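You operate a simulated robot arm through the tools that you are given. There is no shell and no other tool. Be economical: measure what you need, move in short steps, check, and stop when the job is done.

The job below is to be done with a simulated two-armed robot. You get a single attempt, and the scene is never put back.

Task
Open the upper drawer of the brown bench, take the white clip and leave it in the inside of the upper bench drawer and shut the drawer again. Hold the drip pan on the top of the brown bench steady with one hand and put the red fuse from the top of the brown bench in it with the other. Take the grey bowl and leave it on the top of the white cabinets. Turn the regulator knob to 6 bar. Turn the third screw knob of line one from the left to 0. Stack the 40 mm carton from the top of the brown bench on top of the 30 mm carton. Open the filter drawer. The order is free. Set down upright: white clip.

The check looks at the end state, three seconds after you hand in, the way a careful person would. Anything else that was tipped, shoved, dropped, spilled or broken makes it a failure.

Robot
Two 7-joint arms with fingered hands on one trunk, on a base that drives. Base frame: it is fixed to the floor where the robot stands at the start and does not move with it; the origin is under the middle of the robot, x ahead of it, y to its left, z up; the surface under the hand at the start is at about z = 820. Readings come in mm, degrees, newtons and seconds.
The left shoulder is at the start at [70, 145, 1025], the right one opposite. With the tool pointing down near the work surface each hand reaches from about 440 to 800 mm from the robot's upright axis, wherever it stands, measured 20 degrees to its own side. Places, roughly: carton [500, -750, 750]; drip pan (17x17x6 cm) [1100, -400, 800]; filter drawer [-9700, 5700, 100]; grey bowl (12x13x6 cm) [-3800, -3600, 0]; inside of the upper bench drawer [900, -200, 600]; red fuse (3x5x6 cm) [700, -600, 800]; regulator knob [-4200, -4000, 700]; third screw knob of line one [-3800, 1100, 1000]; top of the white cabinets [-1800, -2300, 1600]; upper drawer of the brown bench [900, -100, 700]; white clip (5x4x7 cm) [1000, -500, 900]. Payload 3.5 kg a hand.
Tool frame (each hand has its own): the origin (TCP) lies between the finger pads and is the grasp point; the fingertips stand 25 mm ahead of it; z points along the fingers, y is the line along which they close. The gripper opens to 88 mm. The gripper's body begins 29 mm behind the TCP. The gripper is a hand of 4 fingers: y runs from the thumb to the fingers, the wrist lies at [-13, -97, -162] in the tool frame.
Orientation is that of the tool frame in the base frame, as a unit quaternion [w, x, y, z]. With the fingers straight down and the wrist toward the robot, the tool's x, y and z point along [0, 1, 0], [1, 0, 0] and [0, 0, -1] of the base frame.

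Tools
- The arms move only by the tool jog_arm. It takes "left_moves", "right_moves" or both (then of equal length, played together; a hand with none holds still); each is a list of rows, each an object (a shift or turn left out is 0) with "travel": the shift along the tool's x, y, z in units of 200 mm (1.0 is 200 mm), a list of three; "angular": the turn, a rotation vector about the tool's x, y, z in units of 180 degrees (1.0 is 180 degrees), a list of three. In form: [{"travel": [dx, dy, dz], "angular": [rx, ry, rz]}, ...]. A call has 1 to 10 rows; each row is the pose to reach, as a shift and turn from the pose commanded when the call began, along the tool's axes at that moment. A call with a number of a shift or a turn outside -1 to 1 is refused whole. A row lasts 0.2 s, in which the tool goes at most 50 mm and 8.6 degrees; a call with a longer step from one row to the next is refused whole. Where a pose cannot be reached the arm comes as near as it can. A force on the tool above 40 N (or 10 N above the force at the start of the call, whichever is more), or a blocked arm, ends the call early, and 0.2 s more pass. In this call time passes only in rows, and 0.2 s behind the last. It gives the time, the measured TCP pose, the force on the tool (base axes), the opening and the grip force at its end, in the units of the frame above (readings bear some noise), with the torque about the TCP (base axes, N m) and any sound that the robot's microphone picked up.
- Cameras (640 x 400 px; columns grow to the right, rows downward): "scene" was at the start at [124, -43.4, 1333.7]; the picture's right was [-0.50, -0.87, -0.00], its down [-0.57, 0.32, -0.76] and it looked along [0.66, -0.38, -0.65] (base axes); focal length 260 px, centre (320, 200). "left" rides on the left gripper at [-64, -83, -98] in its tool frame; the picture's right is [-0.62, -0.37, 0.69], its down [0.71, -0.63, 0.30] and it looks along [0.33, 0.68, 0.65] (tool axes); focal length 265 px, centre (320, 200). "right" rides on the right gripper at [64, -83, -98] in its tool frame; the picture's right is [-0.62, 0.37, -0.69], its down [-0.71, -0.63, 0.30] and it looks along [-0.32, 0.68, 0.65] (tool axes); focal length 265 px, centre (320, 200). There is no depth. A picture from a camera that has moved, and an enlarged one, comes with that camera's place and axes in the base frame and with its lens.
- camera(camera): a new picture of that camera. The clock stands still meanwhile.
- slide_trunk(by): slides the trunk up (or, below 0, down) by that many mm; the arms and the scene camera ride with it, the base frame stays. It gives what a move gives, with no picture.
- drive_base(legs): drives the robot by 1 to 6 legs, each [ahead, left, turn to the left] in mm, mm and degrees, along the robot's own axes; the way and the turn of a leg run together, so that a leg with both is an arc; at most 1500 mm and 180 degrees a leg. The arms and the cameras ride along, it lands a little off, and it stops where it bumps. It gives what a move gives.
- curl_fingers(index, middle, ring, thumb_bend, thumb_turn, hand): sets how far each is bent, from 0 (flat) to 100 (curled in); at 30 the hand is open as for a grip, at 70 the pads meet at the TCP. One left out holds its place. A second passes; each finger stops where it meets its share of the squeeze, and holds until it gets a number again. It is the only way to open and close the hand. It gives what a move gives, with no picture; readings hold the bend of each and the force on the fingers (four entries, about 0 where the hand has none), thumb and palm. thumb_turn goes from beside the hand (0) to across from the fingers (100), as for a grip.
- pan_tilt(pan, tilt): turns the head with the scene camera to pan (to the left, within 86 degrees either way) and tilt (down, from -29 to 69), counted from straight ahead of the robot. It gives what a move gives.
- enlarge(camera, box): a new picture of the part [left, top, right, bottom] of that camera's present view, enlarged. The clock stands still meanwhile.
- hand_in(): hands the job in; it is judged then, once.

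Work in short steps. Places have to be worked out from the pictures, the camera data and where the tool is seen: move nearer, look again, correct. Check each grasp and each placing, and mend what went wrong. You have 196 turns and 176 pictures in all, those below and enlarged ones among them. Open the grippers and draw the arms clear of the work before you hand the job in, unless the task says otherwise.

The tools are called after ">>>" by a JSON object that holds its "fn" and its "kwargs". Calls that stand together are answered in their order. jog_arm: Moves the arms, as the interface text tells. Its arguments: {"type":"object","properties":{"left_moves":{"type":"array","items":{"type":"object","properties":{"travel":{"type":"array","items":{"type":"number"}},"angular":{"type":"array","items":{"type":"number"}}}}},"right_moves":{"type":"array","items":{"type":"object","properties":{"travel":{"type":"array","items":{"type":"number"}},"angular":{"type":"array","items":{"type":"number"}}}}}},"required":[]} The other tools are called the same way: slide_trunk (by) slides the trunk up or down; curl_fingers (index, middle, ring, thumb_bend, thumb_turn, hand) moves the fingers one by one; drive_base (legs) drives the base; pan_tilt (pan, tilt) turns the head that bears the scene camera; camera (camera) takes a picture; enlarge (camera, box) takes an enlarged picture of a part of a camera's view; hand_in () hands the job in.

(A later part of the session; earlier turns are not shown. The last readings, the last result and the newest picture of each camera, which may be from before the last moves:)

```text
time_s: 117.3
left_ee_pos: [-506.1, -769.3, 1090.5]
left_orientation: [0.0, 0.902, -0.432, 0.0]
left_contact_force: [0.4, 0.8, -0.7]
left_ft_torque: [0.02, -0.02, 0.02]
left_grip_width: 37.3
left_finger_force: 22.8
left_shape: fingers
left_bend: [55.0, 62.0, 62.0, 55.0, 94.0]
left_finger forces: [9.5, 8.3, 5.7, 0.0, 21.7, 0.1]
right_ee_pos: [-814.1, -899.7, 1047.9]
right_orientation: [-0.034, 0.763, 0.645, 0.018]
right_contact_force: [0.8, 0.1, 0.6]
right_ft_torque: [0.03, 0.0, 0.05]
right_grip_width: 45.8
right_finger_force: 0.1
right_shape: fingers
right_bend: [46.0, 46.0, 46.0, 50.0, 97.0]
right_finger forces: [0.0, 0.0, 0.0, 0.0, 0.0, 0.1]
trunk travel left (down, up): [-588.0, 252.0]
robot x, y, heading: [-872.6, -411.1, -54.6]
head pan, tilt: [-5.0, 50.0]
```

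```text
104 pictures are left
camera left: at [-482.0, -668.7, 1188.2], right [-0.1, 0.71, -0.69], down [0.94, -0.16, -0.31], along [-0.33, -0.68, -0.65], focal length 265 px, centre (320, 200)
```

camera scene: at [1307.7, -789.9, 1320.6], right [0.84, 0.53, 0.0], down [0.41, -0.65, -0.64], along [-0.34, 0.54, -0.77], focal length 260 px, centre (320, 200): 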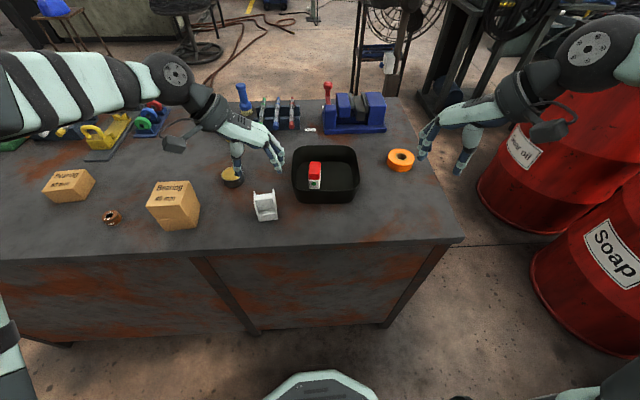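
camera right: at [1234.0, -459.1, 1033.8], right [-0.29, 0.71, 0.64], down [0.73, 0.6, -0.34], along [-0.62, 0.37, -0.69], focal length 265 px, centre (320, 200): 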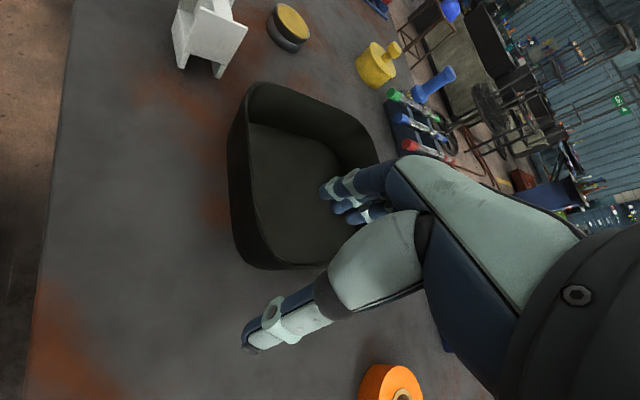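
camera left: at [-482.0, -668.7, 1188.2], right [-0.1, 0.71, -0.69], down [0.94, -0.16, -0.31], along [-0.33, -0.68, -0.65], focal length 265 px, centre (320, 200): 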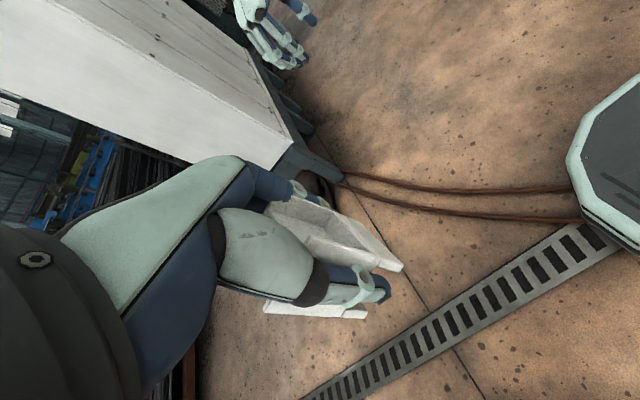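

Facing the bench side again, left of the corridor; I correct heading and slide left to stand before the drawers.

>>> {"fn": "drive_base", "kwargs": {"legs": [[0, 0, 1.6], [0, 1500, 0], [0, 50, 0]]}}

>>> {"fn": "pan_tilt", "kwargs": {"pan": 0, "tilt": 45}}

>>> {"fn": "camera", "kwargs": {"camera": "scene"}}

>>> {"fn": "camera", "kwargs": {"camera": "right"}}

```text
time_s: 125.7
left_ee_pos: [744.1, 189.5, 1090.1]
left_orientation: [-0.002, 0.909, -0.416, 0.001]
left_contact_force: [0.1, -0.5, -0.4]
left_ft_torque: [-0.03, 0.01, 0.0]
left_grip_width: 37.5
left_finger_force: 23.0
left_shape: fingers
left_bend: [55.0, 62.0, 62.0, 55.0, 94.0]
left_finger forces: [9.5, 8.2, 5.6, 0.0, 21.8, 0.0]
right_ee_pos: [441.5, 49.4, 1047.4]
right_orientation: [-0.034, 0.753, 0.657, 0.019]
right_contact_force: [-0.2, 1.0, 0.0]
right_ft_torque: [0.03, -0.03, 0.0]
right_grip_width: 45.9
right_finger_force: 0.1
right_shape: fingers
right_bend: [46.0, 46.0, 46.0, 50.0, 97.0]
right_finger forces: [0.0, 0.0, 0.0, 0.0, 0.1, 0.1]
trunk travel left (down, up): [-588.0, 252.0]
robot x, y, heading: [368.5, 543.7, -52.6]
head pan, tilt: [-5.0, 50.0]
```

```text
time_s: 126.4
left_ee_pos: [746.7, 190.0, 1089.3]
left_orientation: [0.0, 0.909, -0.416, 0.0]
left_contact_force: [0.2, 0.6, -1.2]
left_ft_torque: [-0.01, 0.0, -0.01]
left_grip_width: 37.2
left_finger_force: 22.2
left_shape: fingers
left_bend: [55.0, 62.0, 62.0, 55.0, 94.0]
left_finger forces: [9.4, 8.2, 5.6, 0.1, 21.7, 0.1]
right_ee_pos: [444.1, 51.6, 1047.1]
right_orientation: [-0.034, 0.753, 0.657, 0.018]
right_contact_force: [0.2, 0.5, -0.2]
right_ft_torque: [0.01, -0.01, 0.03]
right_grip_width: 45.7
right_finger_force: 0.0
right_shape: fingers
right_bend: [46.0, 46.0, 46.0, 50.0, 97.0]
right_finger forces: [0.1, 0.1, 0.0, 0.1, 0.1, 0.0]
trunk travel left (down, up): [-588.0, 252.0]
robot x, y, heading: [364.6, 540.3, -52.7]
head pan, tilt: [0.0, 45.0]
```

```text
103 pictures are left
camera scene: at [447.2, 437.4, 1327.5], right [-0.79, -0.61, 0.0], down [-0.43, 0.56, -0.71], along [0.43, -0.56, -0.71], focal length 260 px, centre (320, 200)
```

scene: 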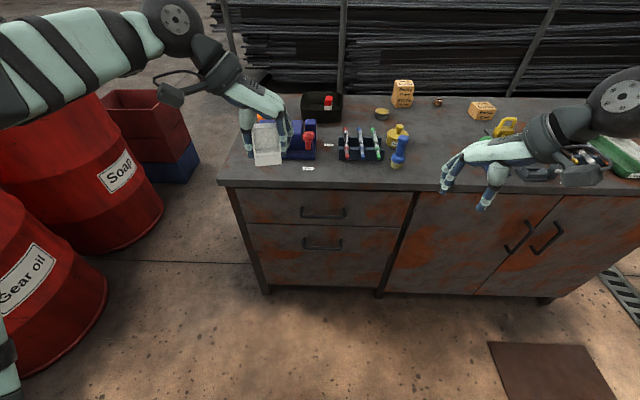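

```text
102 pictures are left
camera right: at [372.9, 118.1, 1154.0], right [0.29, -0.71, 0.64], down [-0.73, -0.6, -0.34], along [0.62, -0.36, -0.69], focal length 265 px, centre (320, 200)
```

right: 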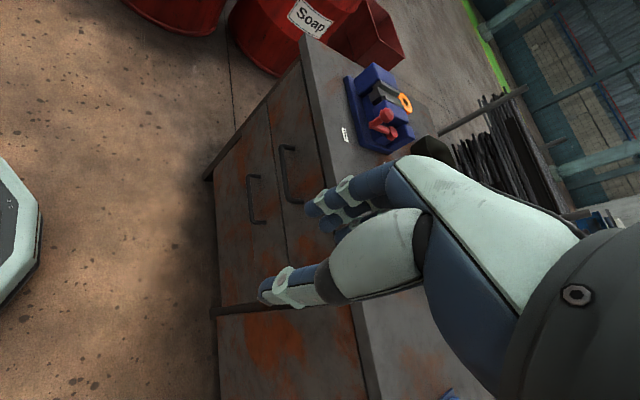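

Good frontal view of the drawers. I zoom on the upper handle.

>>> {"fn": "enlarge", "kwargs": {"camera": "scene", "box": [240, 170, 400, 270]}}

>>> {"fn": "enlarge", "kwargs": {"camera": "right", "box": [200, 80, 360, 260]}}

```text
4.00 times, centred on (320, 220) of scene
camera zoom: at [447.2, 437.4, 1327.5], right [-0.79, -0.61, 0.0], down [-0.43, 0.56, -0.71], along [0.43, -0.56, -0.71], focal length 1041 px, centre (320, 120)
```

zoom: 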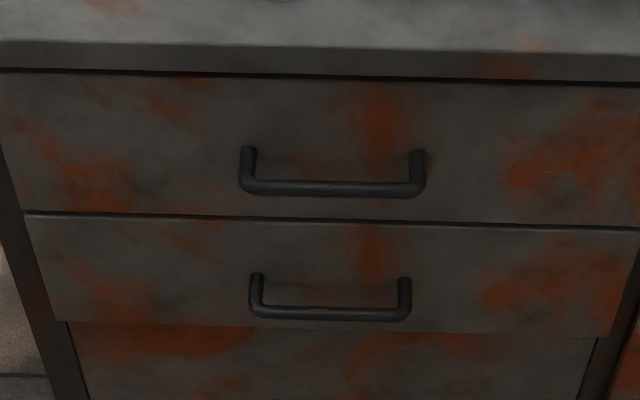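

```text
2.22 times, centred on (280, 170) of right
camera zoom: at [372.9, 118.1, 1154.0], right [0.29, -0.71, 0.64], down [-0.73, -0.6, -0.34], along [0.62, -0.36, -0.69], focal length 590 px, centre (409, 267)
```

zoom: 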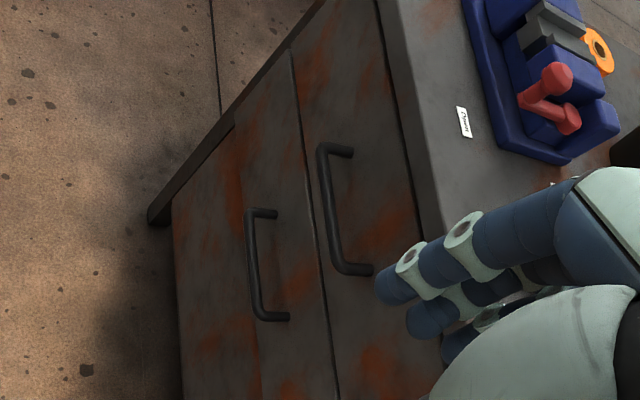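

Handle bar: n≈470, z≈702, s≈545–683 (centre 614), standing ~40 mm off the drawer face (n≈510). I lower the trunk 200 mm, raise the left hand with the clip, and turn the right hand back to straight yaw.

>>> {"fn": "slide_trunk", "kwargs": {"by": -200}}

>>> {"fn": "jog_arm", "kwargs": {"left_moves": [{"travel": [0, 0, -0.15]}, {"travel": [0, 0, -0.3]}, {"travel": [0, 0, -0.45]}, {"travel": [0, 0, -0.6]}, {"travel": [0, 0, -0.7]}, {"travel": [0, 0, -0.7]}], "right_moves": [{"angular": [0, 0, 0.042]}, {"angular": [0, 0, 0.084]}, {"angular": [0, 0, 0.126]}, {"angular": [0, 0, 0.168]}, {"angular": [0, 0, 0.21]}, {"angular": [0, 0, 0.252]}]}}

```text
time_s: 128.5
left_ee_pos: [745.5, 190.7, 890.0]
left_orientation: [0.001, 0.909, -0.416, 0.0]
left_contact_force: [0.2, -0.6, -0.9]
left_ft_torque: [-0.01, 0.04, 0.03]
left_grip_width: 37.1
left_finger_force: 22.7
left_shape: fingers
left_bend: [55.0, 62.0, 62.0, 55.0, 94.0]
left_finger forces: [9.5, 8.2, 5.7, 0.1, 21.7, 0.0]
right_ee_pos: [443.8, 50.4, 847.5]
right_orientation: [-0.034, 0.752, 0.658, 0.018]
right_contact_force: [0.3, -0.1, 0.0]
right_ft_torque: [-0.02, 0.0, 0.0]
right_grip_width: 45.6
right_finger_force: 0.1
right_shape: fingers
right_bend: [46.0, 46.0, 46.0, 50.0, 97.0]
right_finger forces: [0.1, 0.1, 0.0, 0.0, 0.0, 0.0]
trunk travel left (down, up): [-388.0, 452.0]
robot x, y, heading: [366.4, 543.4, -52.4]
head pan, tilt: [0.0, 45.0]
```

```text
time_s: 129.8
left_ee_pos: [744.2, 189.7, 1030.8]
left_orientation: [0.003, 0.912, -0.41, -0.004]
left_contact_force: [-8.7, -3.8, 1.8]
left_ft_torque: [0.78, -1.08, 0.92]
left_grip_width: 37.1
left_finger_force: 21.6
left_shape: fingers
left_bend: [55.0, 62.0, 62.0, 55.0, 94.0]
left_finger forces: [9.5, 8.1, 5.5, 0.1, 21.3, 0.1]
right_ee_pos: [444.6, 49.6, 847.9]
right_orientation: [-0.039, 0.926, 0.375, 0.006]
right_contact_force: [-0.2, -0.5, 0.5]
right_ft_torque: [0.01, -0.05, 0.02]
right_grip_width: 45.8
right_finger_force: 0.1
right_shape: fingers
right_bend: [46.0, 46.0, 46.0, 50.0, 97.0]
right_finger forces: [0.0, 0.0, 0.1, 0.0, 0.0, 0.0]
right hand out of reach, approached as far as the arm can: row 6
trunk travel left (down, up): [-388.0, 452.0]
robot x, y, heading: [369.0, 544.3, -52.5]
head pan, tilt: [0.0, 45.0]
stopped in row 6 (left hand): the force on the tool passed its limit at 62 N (the readings are from after the stop); the commanded pose is now the measured one
```

The left arm reached a limit at the top; I lower it 40 mm. The right hand moves toward a pre-grasp position in front of the handle.

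>>> {"fn": "jog_arm", "kwargs": {"left_moves": [{"travel": [0, 0, 0.1]}, {"travel": [0, 0, 0.2]}, {"travel": [0, 0, 0.25]}, {"travel": [0, 0, 0.25]}, {"travel": [0, 0, 0.25]}, {"travel": [0, 0, 0.25]}, {"travel": [0, 0, 0.25]}], "right_moves": [{"travel": [0.14, 0.12, 0.075], "angular": [0, 0, 0.01]}, {"travel": [0.28, 0.24, 0.15], "angular": [0, 0, 0.02]}, {"travel": [0.42, 0.36, 0.225], "angular": [0, 0, 0.03]}, {"travel": [0.56, 0.48, 0.3], "angular": [0, 0, 0.04]}, {"travel": [0.7, 0.6, 0.375], "angular": [0, 0, 0.04]}, {"travel": [0.84, 0.72, 0.45], "angular": [0, 0, 0.04]}, {"travel": [0.975, 0.8, 0.525], "angular": [0, 0, 0.04]}]}}

>>> {"fn": "jog_arm", "kwargs": {"right_moves": [{"angular": [-0.041, 0, 0]}, {"angular": [-0.082, 0, 0]}, {"angular": [-0.123, 0, 0]}, {"angular": [-0.164, 0, 0]}, {"angular": [-0.205, 0, 0]}, {"angular": [-0.246, 0, 0]}, {"angular": [-0.287, 0, 0]}, {"angular": [-0.328, 0, 0]}]}}

>>> {"fn": "camera", "kwargs": {"camera": "scene"}}

>>> {"fn": "camera", "kwargs": {"camera": "right"}}

```text
time_s: 131.4
left_ee_pos: [745.1, 187.9, 980.3]
left_orientation: [0.004, 0.912, -0.411, -0.003]
left_contact_force: [-0.5, 0.0, -0.4]
left_ft_torque: [-0.01, 0.02, 0.0]
left_grip_width: 37.4
left_finger_force: 21.6
left_shape: fingers
left_bend: [55.0, 62.0, 62.0, 55.0, 94.0]
left_finger forces: [9.4, 8.1, 5.4, 0.0, 21.1, 0.1]
right_ee_pos: [693.0, 64.1, 761.7]
right_orientation: [-0.035, 0.951, 0.305, 0.033]
right_contact_force: [-0.4, 0.1, 0.2]
right_ft_torque: [0.0, -0.05, -0.02]
right_grip_width: 46.0
right_finger_force: 0.2
right_shape: fingers
right_bend: [46.0, 46.0, 46.0, 50.0, 97.0]
right_finger forces: [0.1, 0.0, 0.1, 0.0, 0.0, 0.0]
trunk travel left (down, up): [-388.0, 452.0]
robot x, y, heading: [366.6, 541.6, -52.5]
head pan, tilt: [0.0, 45.0]
```

```text
time_s: 133.2
left_ee_pos: [745.2, 187.4, 981.0]
left_orientation: [0.003, 0.912, -0.41, -0.004]
left_contact_force: [0.0, -0.3, -1.3]
left_ft_torque: [0.06, 0.01, -0.05]
left_grip_width: 37.1
left_finger_force: 22.3
left_shape: fingers
left_bend: [55.0, 62.0, 62.0, 55.0, 94.0]
left_finger forces: [9.3, 8.2, 5.5, 0.1, 21.1, 0.1]
right_ee_pos: [688.7, 67.6, 745.2]
right_orientation: [0.431, 0.849, 0.257, 0.166]
right_contact_force: [-0.5, -0.3, -0.7]
right_ft_torque: [-0.04, 0.03, 0.01]
right_grip_width: 45.8
right_finger_force: 0.1
right_shape: fingers
right_bend: [46.0, 46.0, 46.0, 50.0, 97.0]
right_finger forces: [0.0, 0.1, 0.0, 0.0, 0.0, 0.1]
trunk travel left (down, up): [-388.0, 452.0]
robot x, y, heading: [363.2, 543.7, -52.6]
head pan, tilt: [0.0, 45.0]
```

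```text
99 pictures are left
camera scene: at [447.2, 436.7, 1127.5], right [-0.79, -0.61, 0.0], down [-0.43, 0.56, -0.71], along [0.43, -0.56, -0.71], focal length 260 px, centre (320, 200)
```

scene: 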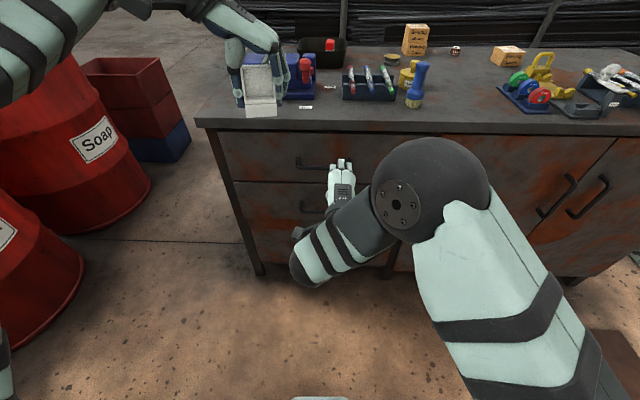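

```text
98 pictures are left
camera right: at [668.2, 209.9, 738.3], right [-0.74, -0.09, 0.66], down [-0.61, -0.3, -0.73], along [0.27, -0.95, 0.16], focal length 265 px, centre (320, 200)
```

right: 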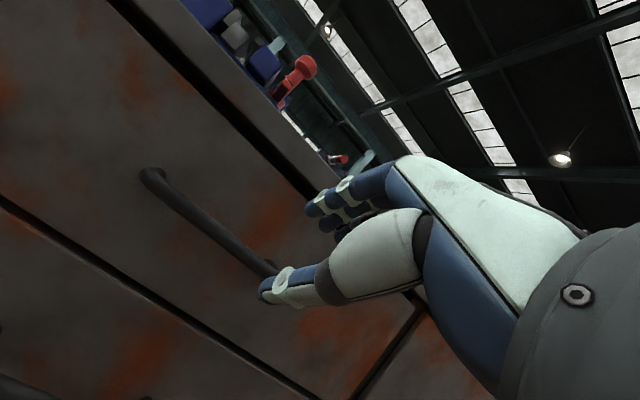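

The hand is pitched 55° facing the handle; rays from the wrist camera confirm the bar at n≈470, z≈702. I slide in along the fingers so the bar sits between thumb and fingers.

>>> {"fn": "jog_arm", "kwargs": {"right_moves": [{"travel": [0.07, 0.133, 0]}, {"travel": [0.07, 0.133, 0.2]}, {"travel": [0.07, 0.133, 0.35]}, {"travel": [0.07, 0.133, 0.45]}, {"travel": [0.07, 0.133, 0.53]}]}}

>>> {"fn": "camera", "kwargs": {"camera": "right"}}

>>> {"fn": "enlarge", "kwargs": {"camera": "scene", "box": [260, 130, 420, 230]}}

```text
time_s: 134.4
left_ee_pos: [744.1, 187.8, 980.4]
left_orientation: [0.004, 0.912, -0.411, -0.003]
left_contact_force: [0.3, -0.1, 0.6]
left_ft_torque: [-0.01, -0.01, 0.0]
left_grip_width: 37.0
left_finger_force: 21.7
left_shape: fingers
left_bend: [55.0, 62.0, 62.0, 55.0, 94.0]
left_finger forces: [9.4, 8.1, 5.5, 0.1, 21.1, 0.0]
right_ee_pos: [767.5, 5.6, 702.4]
right_orientation: [0.435, 0.843, 0.274, 0.158]
right_contact_force: [-0.4, 0.3, 0.0]
right_ft_torque: [0.01, -0.01, 0.01]
right_grip_width: 45.7
right_finger_force: 0.1
right_shape: fingers
right_bend: [46.0, 46.0, 46.0, 50.0, 97.0]
right_finger forces: [0.0, 0.1, 0.0, 0.0, 0.2, 0.1]
trunk travel left (down, up): [-388.0, 452.0]
robot x, y, heading: [365.2, 541.9, -52.4]
head pan, tilt: [0.0, 45.0]
```

```text
97 pictures are left
camera right: at [742.9, 147.1, 692.5], right [-0.73, -0.1, 0.68], down [-0.62, -0.33, -0.71], along [0.29, -0.94, 0.18], focal length 265 px, centre (320, 200)
```

right: 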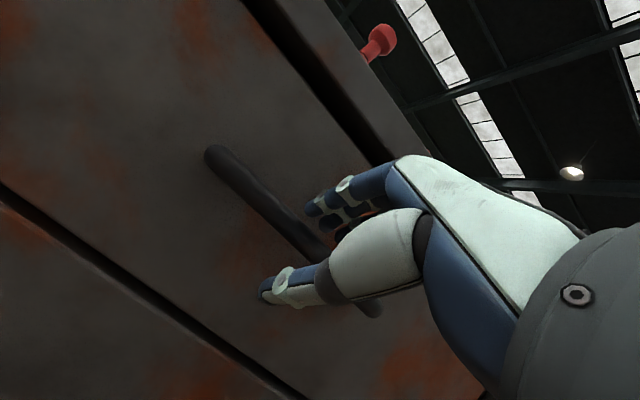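

```text
4.00 times, centred on (340, 180) of scene
camera zoom: at [446.7, 436.3, 1127.4], right [-0.79, -0.61, 0.0], down [-0.43, 0.56, -0.71], along [0.43, -0.56, -0.71], focal length 1041 px, centre (240, 280)
```

zoom: 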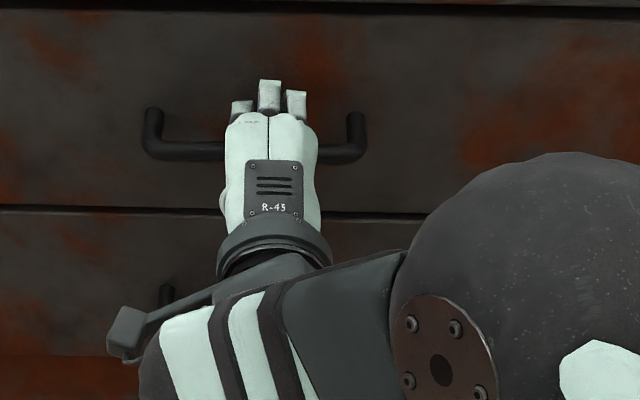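

The bar lies between fingers and thumb. Closing the right hand.

>>> {"fn": "curl_fingers", "kwargs": {"hand": "right", "index": 75, "middle": 75, "ring": 75, "thumb_bend": 75}}

>>> {"fn": "camera", "kwargs": {"camera": "right"}}

```text
time_s: 135.4
left_ee_pos: [744.0, 188.2, 980.2]
left_orientation: [0.003, 0.912, -0.411, -0.002]
left_contact_force: [0.3, 0.0, 0.0]
left_ft_torque: [-0.01, 0.0, 0.0]
left_grip_width: 37.3
left_finger_force: 21.8
left_shape: fingers
left_bend: [55.0, 62.0, 62.0, 55.0, 94.0]
left_finger forces: [9.2, 8.1, 5.4, 0.0, 21.1, 0.1]
right_ee_pos: [767.0, 5.3, 704.4]
right_orientation: [0.435, 0.844, 0.273, 0.159]
right_contact_force: [1.0, -1.9, 6.7]
right_ft_torque: [-0.14, 0.08, 0.11]
right_grip_width: 0.0
right_finger_force: 10.3
right_shape: fingers
right_bend: [74.0, 74.0, 74.0, 68.0, 97.0]
right_finger forces: [3.5, 3.7, 5.6, 0.0, 7.8, 0.1]
trunk travel left (down, up): [-388.0, 452.0]
robot x, y, heading: [367.5, 539.0, -52.4]
head pan, tilt: [0.0, 45.0]
```

```text
95 pictures are left
camera right: at [742.4, 147.1, 694.2], right [-0.73, -0.1, 0.68], down [-0.62, -0.33, -0.71], along [0.29, -0.94, 0.18], focal length 265 px, centre (320, 200)
```

right: 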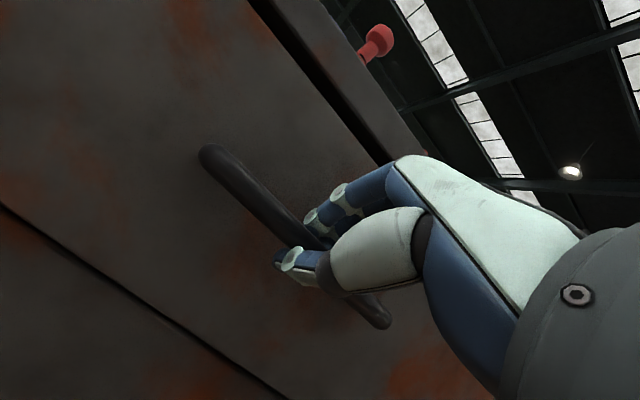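

The fingertips are hooked over the bar with the thumb below. I test the pull by driving back 60 mm.

>>> {"fn": "drive_base", "kwargs": {"legs": [[-60, 0, 0]]}}

>>> {"fn": "camera", "kwargs": {"camera": "scene"}}

>>> {"fn": "camera", "kwargs": {"camera": "right"}}

```text
time_s: 136.4
left_ee_pos: [707.4, 236.6, 980.0]
left_orientation: [0.003, 0.912, -0.41, -0.003]
left_contact_force: [0.3, 0.2, 0.1]
left_ft_torque: [0.0, 0.02, 0.0]
left_grip_width: 37.3
left_finger_force: 21.3
left_shape: fingers
left_bend: [55.0, 62.0, 62.0, 55.0, 94.0]
left_finger forces: [9.3, 8.0, 5.4, 0.0, 21.0, 0.0]
right_ee_pos: [730.4, 53.8, 699.4]
right_orientation: [0.432, 0.844, 0.275, 0.159]
right_contact_force: [3.0, 0.3, -6.8]
right_ft_torque: [-0.02, 0.06, 0.13]
right_grip_width: 0.1
right_finger_force: 7.6
right_shape: fingers
right_bend: [75.0, 74.0, 74.0, 71.0, 97.0]
right_finger forces: [0.0, 2.1, 3.7, 0.1, 9.3, 0.1]
trunk travel left (down, up): [-388.0, 452.0]
robot x, y, heading: [331.7, 588.9, -52.3]
head pan, tilt: [0.0, 45.0]
```

```text
94 pictures are left
camera scene: at [410.7, 484.1, 1127.3], right [-0.79, -0.61, 0.0], down [-0.43, 0.56, -0.71], along [0.43, -0.56, -0.71], focal length 260 px, centre (320, 200)
```

scene: 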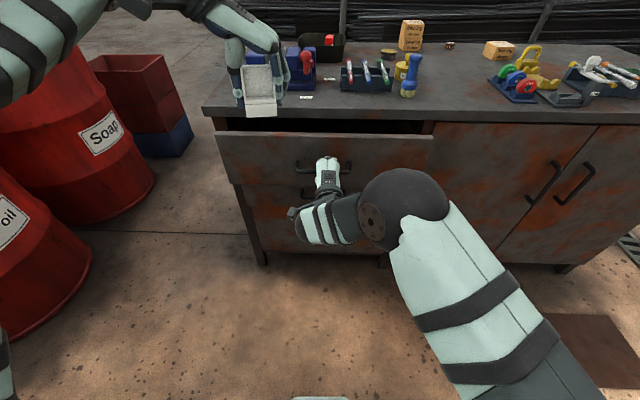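

```text
93 pictures are left
camera right: at [706.4, 194.9, 692.2], right [-0.73, -0.1, 0.68], down [-0.62, -0.32, -0.71], along [0.29, -0.94, 0.17], focal length 265 px, centre (320, 200)
```

right: 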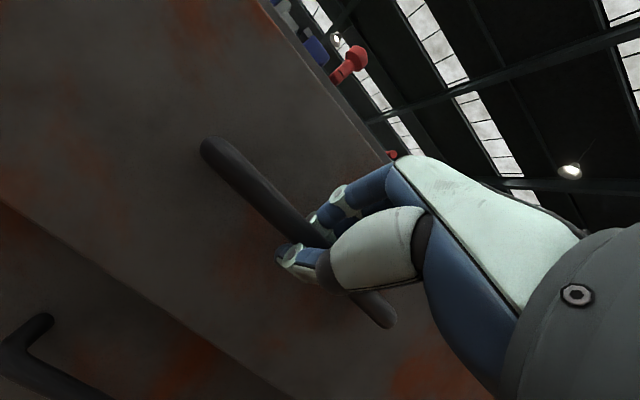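

The drawer is coming open. I pull on another 200 mm.

>>> {"fn": "drive_base", "kwargs": {"legs": [[-200, 0, 0]]}}

>>> {"fn": "camera", "kwargs": {"camera": "scene"}}

```text
time_s: 138.0
left_ee_pos: [585.6, 391.6, 980.1]
left_orientation: [0.004, 0.911, -0.413, -0.004]
left_contact_force: [0.0, -0.2, 0.1]
left_ft_torque: [0.01, -0.02, 0.03]
left_grip_width: 37.2
left_finger_force: 22.4
left_shape: fingers
left_bend: [55.0, 62.0, 62.0, 55.0, 94.0]
left_finger forces: [9.3, 8.0, 5.4, 0.0, 21.1, 0.1]
right_ee_pos: [607.5, 209.0, 700.0]
right_orientation: [0.433, 0.845, 0.271, 0.157]
right_contact_force: [6.8, 2.8, -9.4]
right_ft_torque: [0.02, -0.04, 0.08]
right_grip_width: 0.0
right_finger_force: 6.7
right_shape: fingers
right_bend: [75.0, 75.0, 74.0, 71.0, 94.0]
right_finger forces: [0.0, 1.2, 3.3, 0.1, 8.9, 0.1]
trunk travel left (down, up): [-388.0, 452.0]
robot x, y, heading: [207.6, 746.0, -53.0]
head pan, tilt: [0.0, 45.0]
```

```text
92 pictures are left
camera scene: at [290.3, 641.6, 1127.3], right [-0.8, -0.6, 0.0], down [-0.43, 0.56, -0.71], along [0.43, -0.56, -0.71], focal length 260 px, centre (320, 200)
```

scene: 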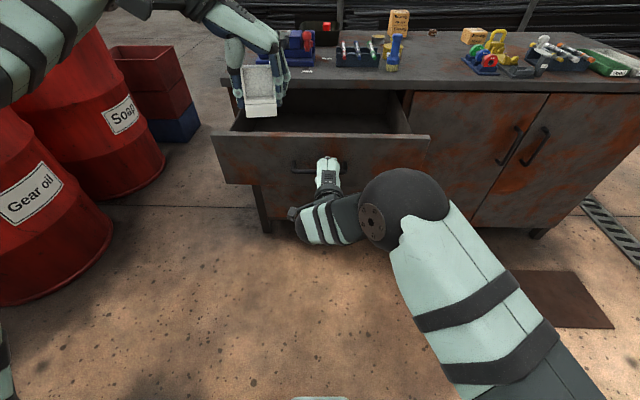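

Drawer is open ~260 mm. I release the handle, back the right hand out along the fingers and raise it to the right side.

>>> {"fn": "curl_fingers", "kwargs": {"hand": "right", "index": 42, "middle": 42, "ring": 42, "thumb_bend": 42}}

>>> {"fn": "jog_arm", "kwargs": {"right_moves": [{"travel": [0, 0, -0.15]}, {"travel": [0, 0, -0.35]}, {"travel": [0, 0, -0.55]}, {"travel": [-0.2, 0, -0.65]}, {"travel": [-0.4, 0.1, -0.7]}, {"travel": [-0.6, 0.2, -0.75]}, {"travel": [-0.8, 0.3, -0.8]}, {"travel": [-1, 0.4, -0.85]}]}}

>>> {"fn": "camera", "kwargs": {"camera": "scene"}}

```text
time_s: 139.0
left_ee_pos: [585.7, 392.4, 979.7]
left_orientation: [0.004, 0.911, -0.413, -0.003]
left_contact_force: [-0.9, 0.2, -0.1]
left_ft_torque: [0.01, 0.0, 0.01]
left_grip_width: 37.3
left_finger_force: 22.2
left_shape: fingers
left_bend: [55.0, 62.0, 62.0, 55.0, 94.0]
left_finger forces: [9.3, 7.9, 5.4, 0.1, 21.0, 0.1]
right_ee_pos: [606.5, 208.7, 701.5]
right_orientation: [0.433, 0.845, 0.271, 0.157]
right_contact_force: [-0.7, -0.9, 0.2]
right_ft_torque: [0.01, 0.01, -0.01]
right_grip_width: 58.6
right_finger_force: 0.1
right_shape: fingers
right_bend: [42.0, 42.0, 42.0, 42.0, 97.0]
right_finger forces: [0.0, 0.0, 0.0, 0.0, 0.0, 0.0]
trunk travel left (down, up): [-388.0, 452.0]
robot x, y, heading: [208.4, 749.8, -52.8]
head pan, tilt: [0.0, 45.0]
```

```text
time_s: 140.8
left_ee_pos: [584.0, 392.0, 981.7]
left_orientation: [0.004, 0.911, -0.413, -0.003]
left_contact_force: [-0.2, 0.3, -0.7]
left_ft_torque: [0.03, 0.04, 0.06]
left_grip_width: 37.1
left_finger_force: 22.0
left_shape: fingers
left_bend: [55.0, 62.0, 62.0, 55.0, 94.0]
left_finger forces: [9.3, 8.0, 5.5, 0.0, 21.1, 0.0]
right_ee_pos: [385.6, 159.4, 858.0]
right_orientation: [0.433, 0.846, 0.27, 0.157]
right_contact_force: [0.1, 0.1, -0.3]
right_ft_torque: [0.0, -0.02, 0.0]
right_grip_width: 58.8
right_finger_force: 0.0
right_shape: fingers
right_bend: [42.0, 42.0, 42.0, 42.0, 97.0]
right_finger forces: [0.0, 0.0, 0.1, 0.1, 0.1, 0.0]
trunk travel left (down, up): [-388.0, 452.0]
robot x, y, heading: [209.0, 747.6, -52.6]
head pan, tilt: [0.0, 45.0]
```

```text
91 pictures are left
camera scene: at [287.6, 641.6, 1127.5], right [-0.8, -0.6, 0.0], down [-0.43, 0.56, -0.71], along [0.43, -0.56, -0.71], focal length 260 px, centre (320, 200)
```

scene: 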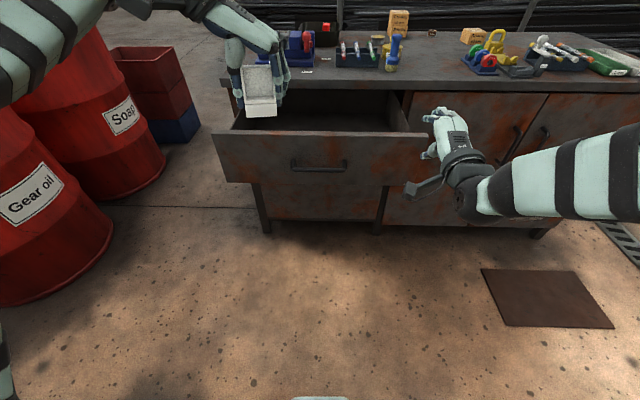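

I move the right hand further right and up so it clears the drawer front, then drive forward to bring the clip over the drawer.

>>> {"fn": "jog_arm", "kwargs": {"right_moves": [{"travel": [-0.15, 0.08, -0.06]}, {"travel": [-0.3, 0.16, -0.12]}, {"travel": [-0.45, 0.24, -0.18]}, {"travel": [-0.6, 0.33, -0.24]}, {"travel": [-0.75, 0.41, -0.29]}]}}

>>> {"fn": "drive_base", "kwargs": {"legs": [[330, 0, 0]]}}

>>> {"fn": "pan_tilt", "kwargs": {"pan": 5, "tilt": 58}}

>>> {"fn": "camera", "kwargs": {"camera": "scene"}}

>>> {"fn": "camera", "kwargs": {"camera": "left"}}

```text
time_s: 142.0
left_ee_pos: [583.8, 391.5, 980.7]
left_orientation: [0.001, 0.911, -0.413, -0.003]
left_contact_force: [-0.5, 0.4, -0.1]
left_ft_torque: [-0.01, 0.03, -0.03]
left_grip_width: 37.4
left_finger_force: 21.4
left_shape: fingers
left_bend: [55.0, 62.0, 62.0, 55.0, 94.0]
left_finger forces: [9.3, 8.0, 5.4, 0.0, 21.1, 0.0]
right_ee_pos: [260.3, 70.0, 955.5]
right_orientation: [0.432, 0.846, 0.271, 0.158]
right_contact_force: [-1.3, -0.8, 0.4]
right_ft_torque: [0.01, -0.02, -0.03]
right_grip_width: 58.8
right_finger_force: 0.0
right_shape: fingers
right_bend: [42.0, 42.0, 42.0, 42.0, 97.0]
right_finger forces: [0.0, 0.0, 0.1, 0.0, 0.1, 0.0]
trunk travel left (down, up): [-388.0, 452.0]
robot x, y, heading: [210.9, 747.3, -52.9]
head pan, tilt: [0.0, 45.0]
```

```text
time_s: 144.2
left_ee_pos: [781.6, 121.5, 979.8]
left_orientation: [0.003, 0.909, -0.417, -0.004]
left_contact_force: [0.6, -1.0, -0.4]
left_ft_torque: [-0.03, -0.01, 0.01]
left_grip_width: 37.4
left_finger_force: 21.2
left_shape: fingers
left_bend: [55.0, 62.0, 62.0, 55.0, 94.0]
left_finger forces: [9.3, 7.9, 5.5, 0.0, 21.1, 0.0]
right_ee_pos: [458.1, -197.6, 955.1]
right_orientation: [0.433, 0.847, 0.267, 0.155]
right_contact_force: [1.2, -0.2, -0.2]
right_ft_torque: [-0.01, 0.01, -0.03]
right_grip_width: 58.8
right_finger_force: 0.0
right_shape: fingers
right_bend: [42.0, 42.0, 42.0, 42.0, 97.0]
right_finger forces: [0.1, 0.1, 0.0, 0.0, 0.0, 0.0]
trunk travel left (down, up): [-388.0, 452.0]
robot x, y, heading: [412.6, 480.9, -53.0]
head pan, tilt: [0.0, 45.0]
```

```text
time_s: 144.9
left_ee_pos: [781.9, 122.1, 979.0]
left_orientation: [0.003, 0.909, -0.417, -0.004]
left_contact_force: [0.1, 0.2, 0.3]
left_ft_torque: [0.02, -0.01, 0.01]
left_grip_width: 37.0
left_finger_force: 22.2
left_shape: fingers
left_bend: [55.0, 62.0, 62.0, 55.0, 94.0]
left_finger forces: [9.4, 8.0, 5.4, 0.1, 21.1, 0.0]
right_ee_pos: [456.4, -196.6, 954.5]
right_orientation: [0.434, 0.846, 0.267, 0.155]
right_contact_force: [-0.5, 0.1, -0.8]
right_ft_torque: [-0.01, 0.01, 0.02]
right_grip_width: 58.7
right_finger_force: 0.0
right_shape: fingers
right_bend: [42.0, 42.0, 42.0, 42.0, 97.0]
right_finger forces: [0.0, 0.0, 0.0, 0.0, 0.0, 0.0]
trunk travel left (down, up): [-388.0, 452.0]
robot x, y, heading: [410.3, 481.3, -53.3]
head pan, tilt: [5.0, 58.0]
```

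```text
90 pictures are left
camera scene: at [485.9, 387.7, 1110.4], right [-0.75, -0.67, 0.0], down [-0.56, 0.63, -0.53], along [0.35, -0.4, -0.85], focal length 260 px, centre (320, 200)
```

scene: 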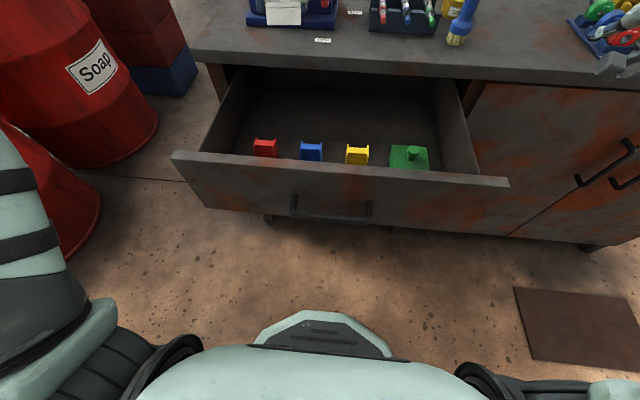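

```text
89 pictures are left
camera left: at [805.0, 224.3, 1077.8], right [-0.13, 0.71, -0.69], down [0.94, -0.13, -0.31], along [-0.31, -0.69, -0.65], focal length 265 px, centre (320, 200)
```

left: 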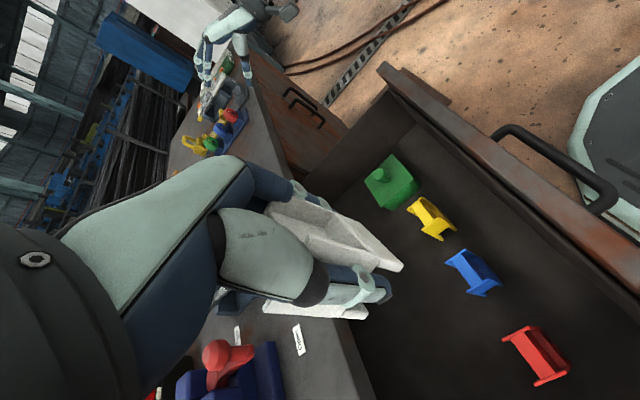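

The drawer holds four coloured items in a row at n≈372; free floor lies behind them. I'll set the clip at about n=430, s=630. First I raise the trunk 150 mm so the forearm clears the drawer front, and shift the clip over that spot.

>>> {"fn": "slide_trunk", "kwargs": {"by": 150}}

>>> {"fn": "jog_arm", "kwargs": {"left_moves": [{"travel": [0.09, 0.12, 0]}, {"travel": [0.18, 0.24, 0]}, {"travel": [0.262, 0.358, 0]}, {"travel": [0.262, 0.358, 0.2]}, {"travel": [0.262, 0.358, 0.4]}, {"travel": [0.262, 0.358, 0.6]}, {"travel": [0.262, 0.358, 0.8]}, {"travel": [0.262, 0.358, 1.0]}]}}

>>> {"fn": "camera", "kwargs": {"camera": "left"}}

>>> {"fn": "camera", "kwargs": {"camera": "scene"}}

```text
time_s: 146.7
left_ee_pos: [783.0, 120.7, 1130.0]
left_orientation: [0.003, 0.909, -0.417, -0.003]
left_contact_force: [0.2, 0.4, 0.2]
left_ft_torque: [0.0, 0.0, -0.02]
left_grip_width: 37.0
left_finger_force: 22.2
left_shape: fingers
left_bend: [55.0, 62.0, 62.0, 55.0, 94.0]
left_finger forces: [9.4, 7.9, 5.4, 0.0, 21.1, 0.0]
right_ee_pos: [456.7, -196.5, 1105.0]
right_orientation: [0.433, 0.847, 0.267, 0.155]
right_contact_force: [0.6, 0.0, -0.3]
right_ft_torque: [-0.05, 0.01, 0.0]
right_grip_width: 58.9
right_finger_force: 0.0
right_shape: fingers
right_bend: [42.0, 42.0, 42.0, 42.0, 97.0]
right_finger forces: [0.0, 0.1, 0.0, 0.0, 0.1, 0.1]
trunk travel left (down, up): [-538.0, 302.0]
robot x, y, heading: [409.1, 483.5, -53.4]
head pan, tilt: [5.0, 58.0]
```

```text
time_s: 147.3
left_ee_pos: [770.6, 53.8, 1131.7]
left_orientation: [0.007, 0.919, -0.394, -0.012]
left_contact_force: [-17.8, -11.8, -4.5]
left_ft_torque: [0.88, -1.89, 1.82]
left_grip_width: 37.2
left_finger_force: 21.5
left_shape: fingers
left_bend: [56.0, 62.0, 62.0, 55.0, 94.0]
left_finger forces: [9.3, 8.0, 5.3, 0.1, 20.8, 0.0]
left hand out of reach, approached as far as the arm can: row 3
right_ee_pos: [455.2, -197.3, 1104.3]
right_orientation: [0.432, 0.847, 0.266, 0.156]
right_contact_force: [0.5, -0.1, 0.3]
right_ft_torque: [-0.02, -0.02, 0.04]
right_grip_width: 58.9
right_finger_force: 0.1
right_shape: fingers
right_bend: [42.0, 42.0, 42.0, 42.0, 97.0]
right_finger forces: [0.0, 0.1, 0.0, 0.0, 0.0, 0.1]
trunk travel left (down, up): [-538.0, 302.0]
robot x, y, heading: [407.8, 479.4, -53.4]
head pan, tilt: [5.0, 58.0]
stopped in row 3 (left hand): the force on the tool passed its limit at 246 N (the readings are from after the stop); the commanded pose is now the measured one
```

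```text
88 pictures are left
camera left: at [788.9, 158.6, 1229.0], right [-0.18, 0.7, -0.69], down [0.94, -0.08, -0.33], along [-0.29, -0.71, -0.64], focal length 265 px, centre (320, 200)
```

left: 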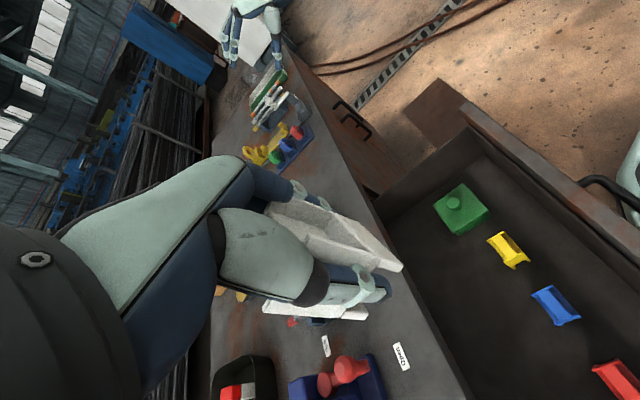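

```text
87 pictures are left
camera scene: at [485.1, 386.1, 1260.3], right [-0.75, -0.67, 0.0], down [-0.56, 0.63, -0.53], along [0.35, -0.39, -0.85], focal length 260 px, centre (320, 200)
```

scene: 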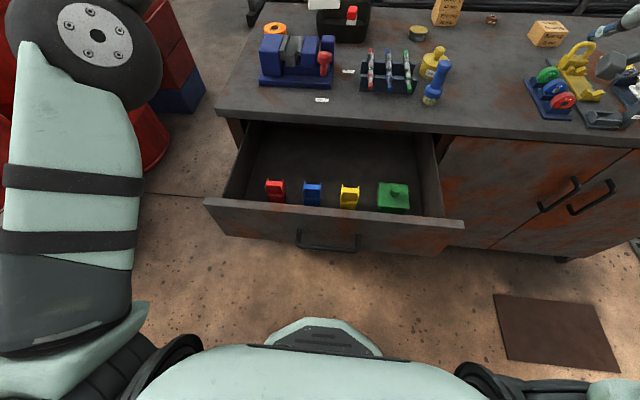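

The inward-turned left wrist is at its limit (self-contact); clip still held. I rotate the left hand back toward the straight-ahead yaw in place.

>>> {"fn": "jog_arm", "kwargs": {"left_moves": [{"angular": [0, 0, -0.044]}, {"angular": [0, 0, -0.088]}, {"angular": [0, 0, -0.132]}, {"angular": [0, 0, -0.176]}, {"angular": [0, 0, -0.22]}, {"angular": [0, 0, -0.264]}, {"angular": [0, 0, -0.308]}, {"angular": [0, 0, -0.352]}, {"angular": [0, 0, -0.396]}, {"angular": [0, 0, -0.44]}]}}

>>> {"fn": "camera", "kwargs": {"camera": "left"}}

```text
time_s: 149.5
left_ee_pos: [769.5, 56.2, 1131.7]
left_orientation: [-0.002, 0.959, 0.282, -0.013]
left_contact_force: [-0.3, -0.1, -0.7]
left_ft_torque: [-0.04, 0.02, 0.0]
left_grip_width: 37.2
left_finger_force: 21.1
left_shape: fingers
left_bend: [56.0, 62.0, 62.0, 55.0, 94.0]
left_finger forces: [8.9, 7.7, 5.2, 0.0, 20.3, 0.1]
right_ee_pos: [456.4, -198.3, 1104.7]
right_orientation: [0.432, 0.848, 0.266, 0.155]
right_contact_force: [1.0, 0.0, -0.5]
right_ft_torque: [0.01, -0.04, 0.01]
right_grip_width: 58.6
right_finger_force: 0.0
right_shape: fingers
right_bend: [42.0, 42.0, 42.0, 42.0, 97.0]
right_finger forces: [0.0, 0.0, 0.0, 0.0, 0.0, 0.0]
trunk travel left (down, up): [-538.0, 302.0]
robot x, y, heading: [407.5, 482.7, -53.5]
head pan, tilt: [5.0, 58.0]
```

```text
86 pictures are left
camera left: at [673.5, 90.8, 1232.0], right [-0.74, -0.03, -0.67], down [0.25, 0.92, -0.31], along [0.63, -0.4, -0.67], focal length 265 px, centre (320, 200)
```

left: 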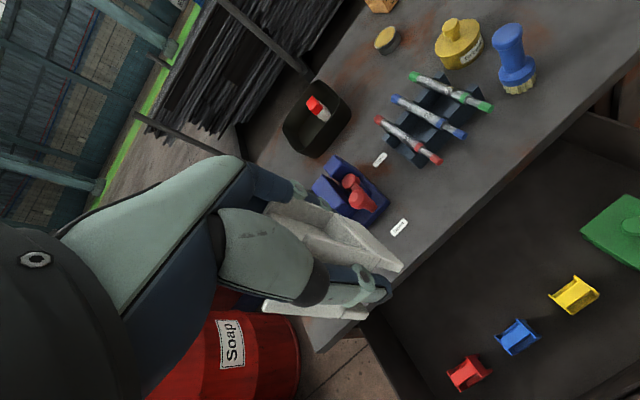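

Relaxed, yaw nearly straight (−57°). Gap between blue and yellow is at s≈625. I shift slightly and descend in two calls to z≈770.

>>> {"fn": "jog_arm", "kwargs": {"left_moves": [{"travel": [-0.0625, 0.105, 0]}, {"travel": [-0.0625, 0.105, 0.2]}, {"travel": [-0.0625, 0.105, 0.4]}, {"travel": [-0.0625, 0.105, 0.6]}, {"travel": [-0.0625, 0.105, 0.8]}, {"travel": [-0.0625, 0.105, 1.0]}]}}

>>> {"fn": "jog_arm", "kwargs": {"left_moves": [{"travel": [0, 0, 0.2]}, {"travel": [0, 0, 0.4]}, {"travel": [0, 0, 0.6]}, {"travel": [0, 0, 0.8]}]}}

>>> {"fn": "camera", "kwargs": {"camera": "left"}}

>>> {"fn": "camera", "kwargs": {"camera": "scene"}}

```text
time_s: 150.9
left_ee_pos: [765.8, 31.0, 931.0]
left_orientation: [-0.001, 0.959, 0.281, -0.013]
left_contact_force: [0.7, 0.3, -0.1]
left_ft_torque: [-0.03, -0.02, -0.02]
left_grip_width: 37.3
left_finger_force: 20.4
left_shape: fingers
left_bend: [56.0, 62.0, 62.0, 54.0, 94.0]
left_finger forces: [8.8, 7.5, 5.1, 0.1, 20.0, 0.0]
right_ee_pos: [457.8, -197.7, 1105.3]
right_orientation: [0.433, 0.847, 0.267, 0.155]
right_contact_force: [0.0, -0.4, 0.0]
right_ft_torque: [-0.02, -0.01, 0.01]
right_grip_width: 58.7
right_finger_force: 0.0
right_shape: fingers
right_bend: [42.0, 42.0, 42.0, 42.0, 97.0]
right_finger forces: [0.0, 0.0, 0.0, 0.0, 0.0, 0.0]
trunk travel left (down, up): [-538.0, 302.0]
robot x, y, heading: [411.2, 478.3, -53.6]
head pan, tilt: [5.0, 58.0]
```

```text
time_s: 151.9
left_ee_pos: [763.5, 30.1, 772.4]
left_orientation: [-0.001, 0.96, 0.281, -0.014]
left_contact_force: [0.7, 0.7, -0.8]
left_ft_torque: [0.04, 0.02, 0.01]
left_grip_width: 36.8
left_finger_force: 20.7
left_shape: fingers
left_bend: [56.0, 62.0, 62.0, 54.0, 94.0]
left_finger forces: [8.7, 7.4, 5.1, 0.1, 19.8, 0.0]
right_ee_pos: [457.8, -198.2, 1104.4]
right_orientation: [0.433, 0.847, 0.267, 0.155]
right_contact_force: [0.3, -0.1, -0.1]
right_ft_torque: [0.0, -0.03, 0.01]
right_grip_width: 58.6
right_finger_force: 0.0
right_shape: fingers
right_bend: [42.0, 42.0, 42.0, 42.0, 97.0]
right_finger forces: [0.0, 0.0, 0.0, 0.0, 0.1, 0.1]
trunk travel left (down, up): [-538.0, 302.0]
robot x, y, heading: [409.6, 484.5, -53.3]
head pan, tilt: [5.0, 58.0]
```

```text
85 pictures are left
camera left: at [667.0, 65.6, 872.2], right [-0.74, -0.03, -0.67], down [0.25, 0.91, -0.32], along [0.62, -0.4, -0.67], focal length 265 px, centre (320, 200)
```

left: 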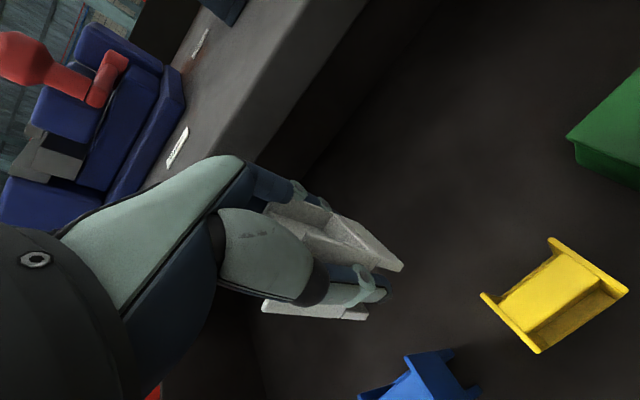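

```text
84 pictures are left
camera scene: at [486.5, 386.6, 1260.3], right [-0.75, -0.67, 0.0], down [-0.56, 0.63, -0.53], along [0.35, -0.39, -0.85], focal length 260 px, centre (320, 200)
```

scene: 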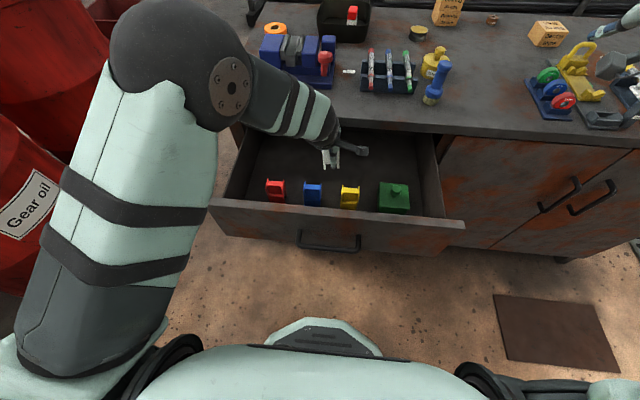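

The landing spot (projected) is clear floor behind blue/yellow. I continue down carefully until contact.

>>> {"fn": "jog_arm", "kwargs": {"left_moves": [{"travel": [0, 0, 0.15]}, {"travel": [0, 0, 0.3]}, {"travel": [0, 0, 0.36]}, {"travel": [0, 0, 0.4]}]}}

>>> {"fn": "camera", "kwargs": {"camera": "left"}}

```text
time_s: 152.9
left_ee_pos: [760.4, 30.0, 692.8]
left_orientation: [-0.001, 0.96, 0.281, -0.013]
left_contact_force: [0.7, -0.5, 0.5]
left_ft_torque: [-0.02, -0.03, -0.01]
left_grip_width: 36.8
left_finger_force: 20.9
left_shape: fingers
left_bend: [56.0, 63.0, 63.0, 54.0, 94.0]
left_finger forces: [8.8, 7.4, 5.1, 0.0, 19.7, 0.0]
right_ee_pos: [457.6, -197.1, 1106.1]
right_orientation: [0.433, 0.847, 0.267, 0.155]
right_contact_force: [-0.2, 0.9, 0.3]
right_ft_torque: [-0.01, -0.01, 0.0]
right_grip_width: 58.6
right_finger_force: 0.0
right_shape: fingers
right_bend: [42.0, 42.0, 42.0, 42.0, 97.0]
right_finger forces: [0.0, 0.0, 0.0, 0.0, 0.1, 0.0]
trunk travel left (down, up): [-538.0, 302.0]
robot x, y, heading: [410.1, 481.4, -53.3]
head pan, tilt: [5.0, 58.0]
```

```text
83 pictures are left
camera left: at [663.9, 64.4, 792.7], right [-0.74, -0.03, -0.67], down [0.25, 0.91, -0.31], along [0.62, -0.4, -0.67], focal length 265 px, centre (320, 200)
```

left: 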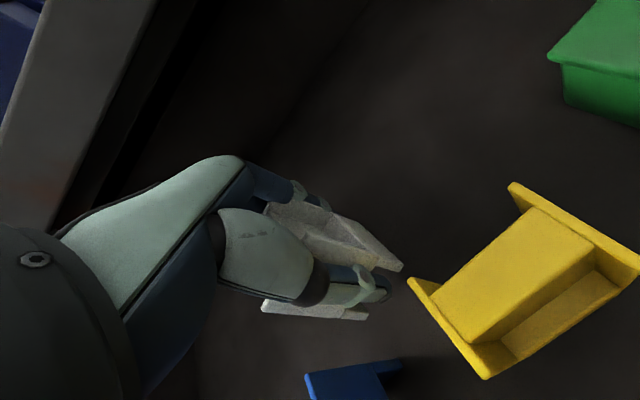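

Still free; continue down in small steps.

>>> {"fn": "jog_arm", "kwargs": {"left_moves": [{"travel": [0, 0, 0.03]}, {"travel": [0, 0, 0.055]}, {"travel": [0, 0, 0.075]}, {"travel": [0, 0, 0.095]}, {"travel": [0, 0, 0.115]}, {"travel": [0, 0, 0.135]}, {"travel": [0, 0, 0.155]}]}}

>>> {"fn": "camera", "kwargs": {"camera": "left"}}

```text
time_s: 154.5
left_ee_pos: [758.6, 29.3, 666.4]
left_orientation: [0.005, 0.96, 0.281, -0.011]
left_contact_force: [-2.6, -1.8, 26.1]
left_ft_torque: [-0.1, -0.45, 0.09]
left_grip_width: 36.6
left_finger_force: 25.5
left_shape: fingers
left_bend: [56.0, 63.0, 62.0, 56.0, 94.0]
left_finger forces: [10.4, 4.8, 7.0, 0.1, 27.3, 0.0]
right_ee_pos: [453.6, -193.7, 1107.7]
right_orientation: [0.435, 0.846, 0.266, 0.156]
right_contact_force: [0.0, 0.3, 0.7]
right_ft_torque: [0.02, 0.02, 0.0]
right_grip_width: 58.8
right_finger_force: 0.0
right_shape: fingers
right_bend: [42.0, 42.0, 42.0, 42.0, 97.0]
right_finger forces: [0.0, 0.0, 0.1, 0.1, 0.0, 0.1]
trunk travel left (down, up): [-538.0, 302.0]
robot x, y, heading: [412.1, 480.9, -53.4]
head pan, tilt: [5.0, 58.0]
```

```text
82 pictures are left
camera left: at [662.0, 65.2, 766.1], right [-0.73, -0.04, -0.68], down [0.26, 0.91, -0.32], along [0.63, -0.41, -0.66], focal length 265 px, centre (320, 200)
```

left: 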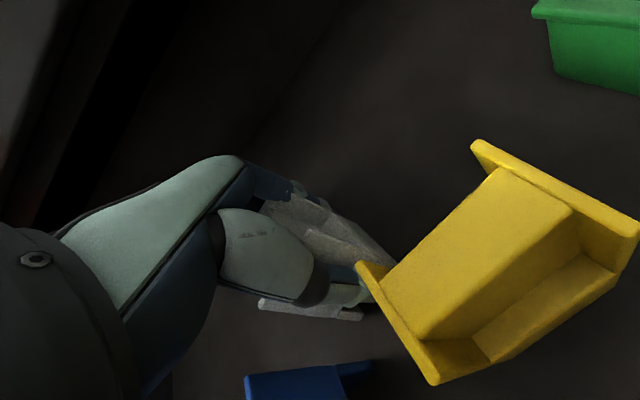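

Contact at clip-bottom ≈626, consistent with the drawer floor, with thumb in the gap between yellow and blue. I open the fingers only slightly.

>>> {"fn": "curl_fingers", "kwargs": {"hand": "left", "index": 46, "middle": 50, "ring": 50, "thumb_bend": 48}}

>>> {"fn": "camera", "kwargs": {"camera": "left"}}

```text
time_s: 155.5
left_ee_pos: [759.1, 31.2, 660.6]
left_orientation: [-0.002, 0.96, 0.281, -0.013]
left_contact_force: [-0.3, -0.1, 0.1]
left_ft_torque: [-0.02, 0.01, 0.01]
left_grip_width: 49.0
left_finger_force: 0.7
left_shape: fingers
left_bend: [46.0, 50.0, 50.0, 48.0, 97.0]
left_finger forces: [0.4, 0.0, 0.0, 0.0, 0.4, 0.0]
right_ee_pos: [456.0, -197.9, 1105.2]
right_orientation: [0.433, 0.847, 0.268, 0.156]
right_contact_force: [-0.5, -1.4, 0.8]
right_ft_torque: [0.03, -0.02, -0.02]
right_grip_width: 59.0
right_finger_force: 0.0
right_shape: fingers
right_bend: [42.0, 42.0, 42.0, 42.0, 97.0]
right_finger forces: [0.0, 0.0, 0.1, 0.1, 0.1, 0.1]
trunk travel left (down, up): [-538.0, 302.0]
robot x, y, heading: [407.2, 483.1, -53.4]
head pan, tilt: [5.0, 58.0]
```

```text
81 pictures are left
camera left: at [662.8, 65.3, 761.4], right [-0.74, -0.03, -0.67], down [0.25, 0.91, -0.31], along [0.62, -0.4, -0.67], focal length 265 px, centre (320, 200)
```

left: 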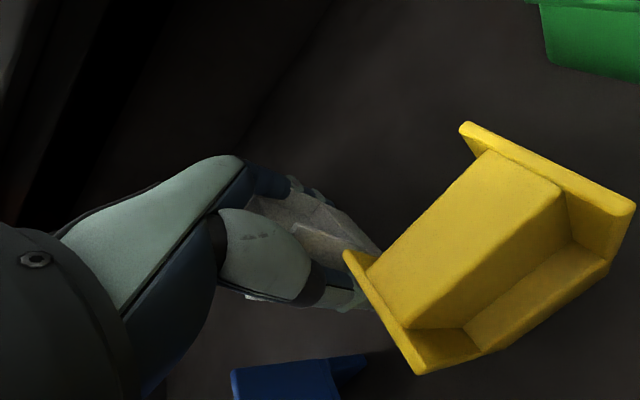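

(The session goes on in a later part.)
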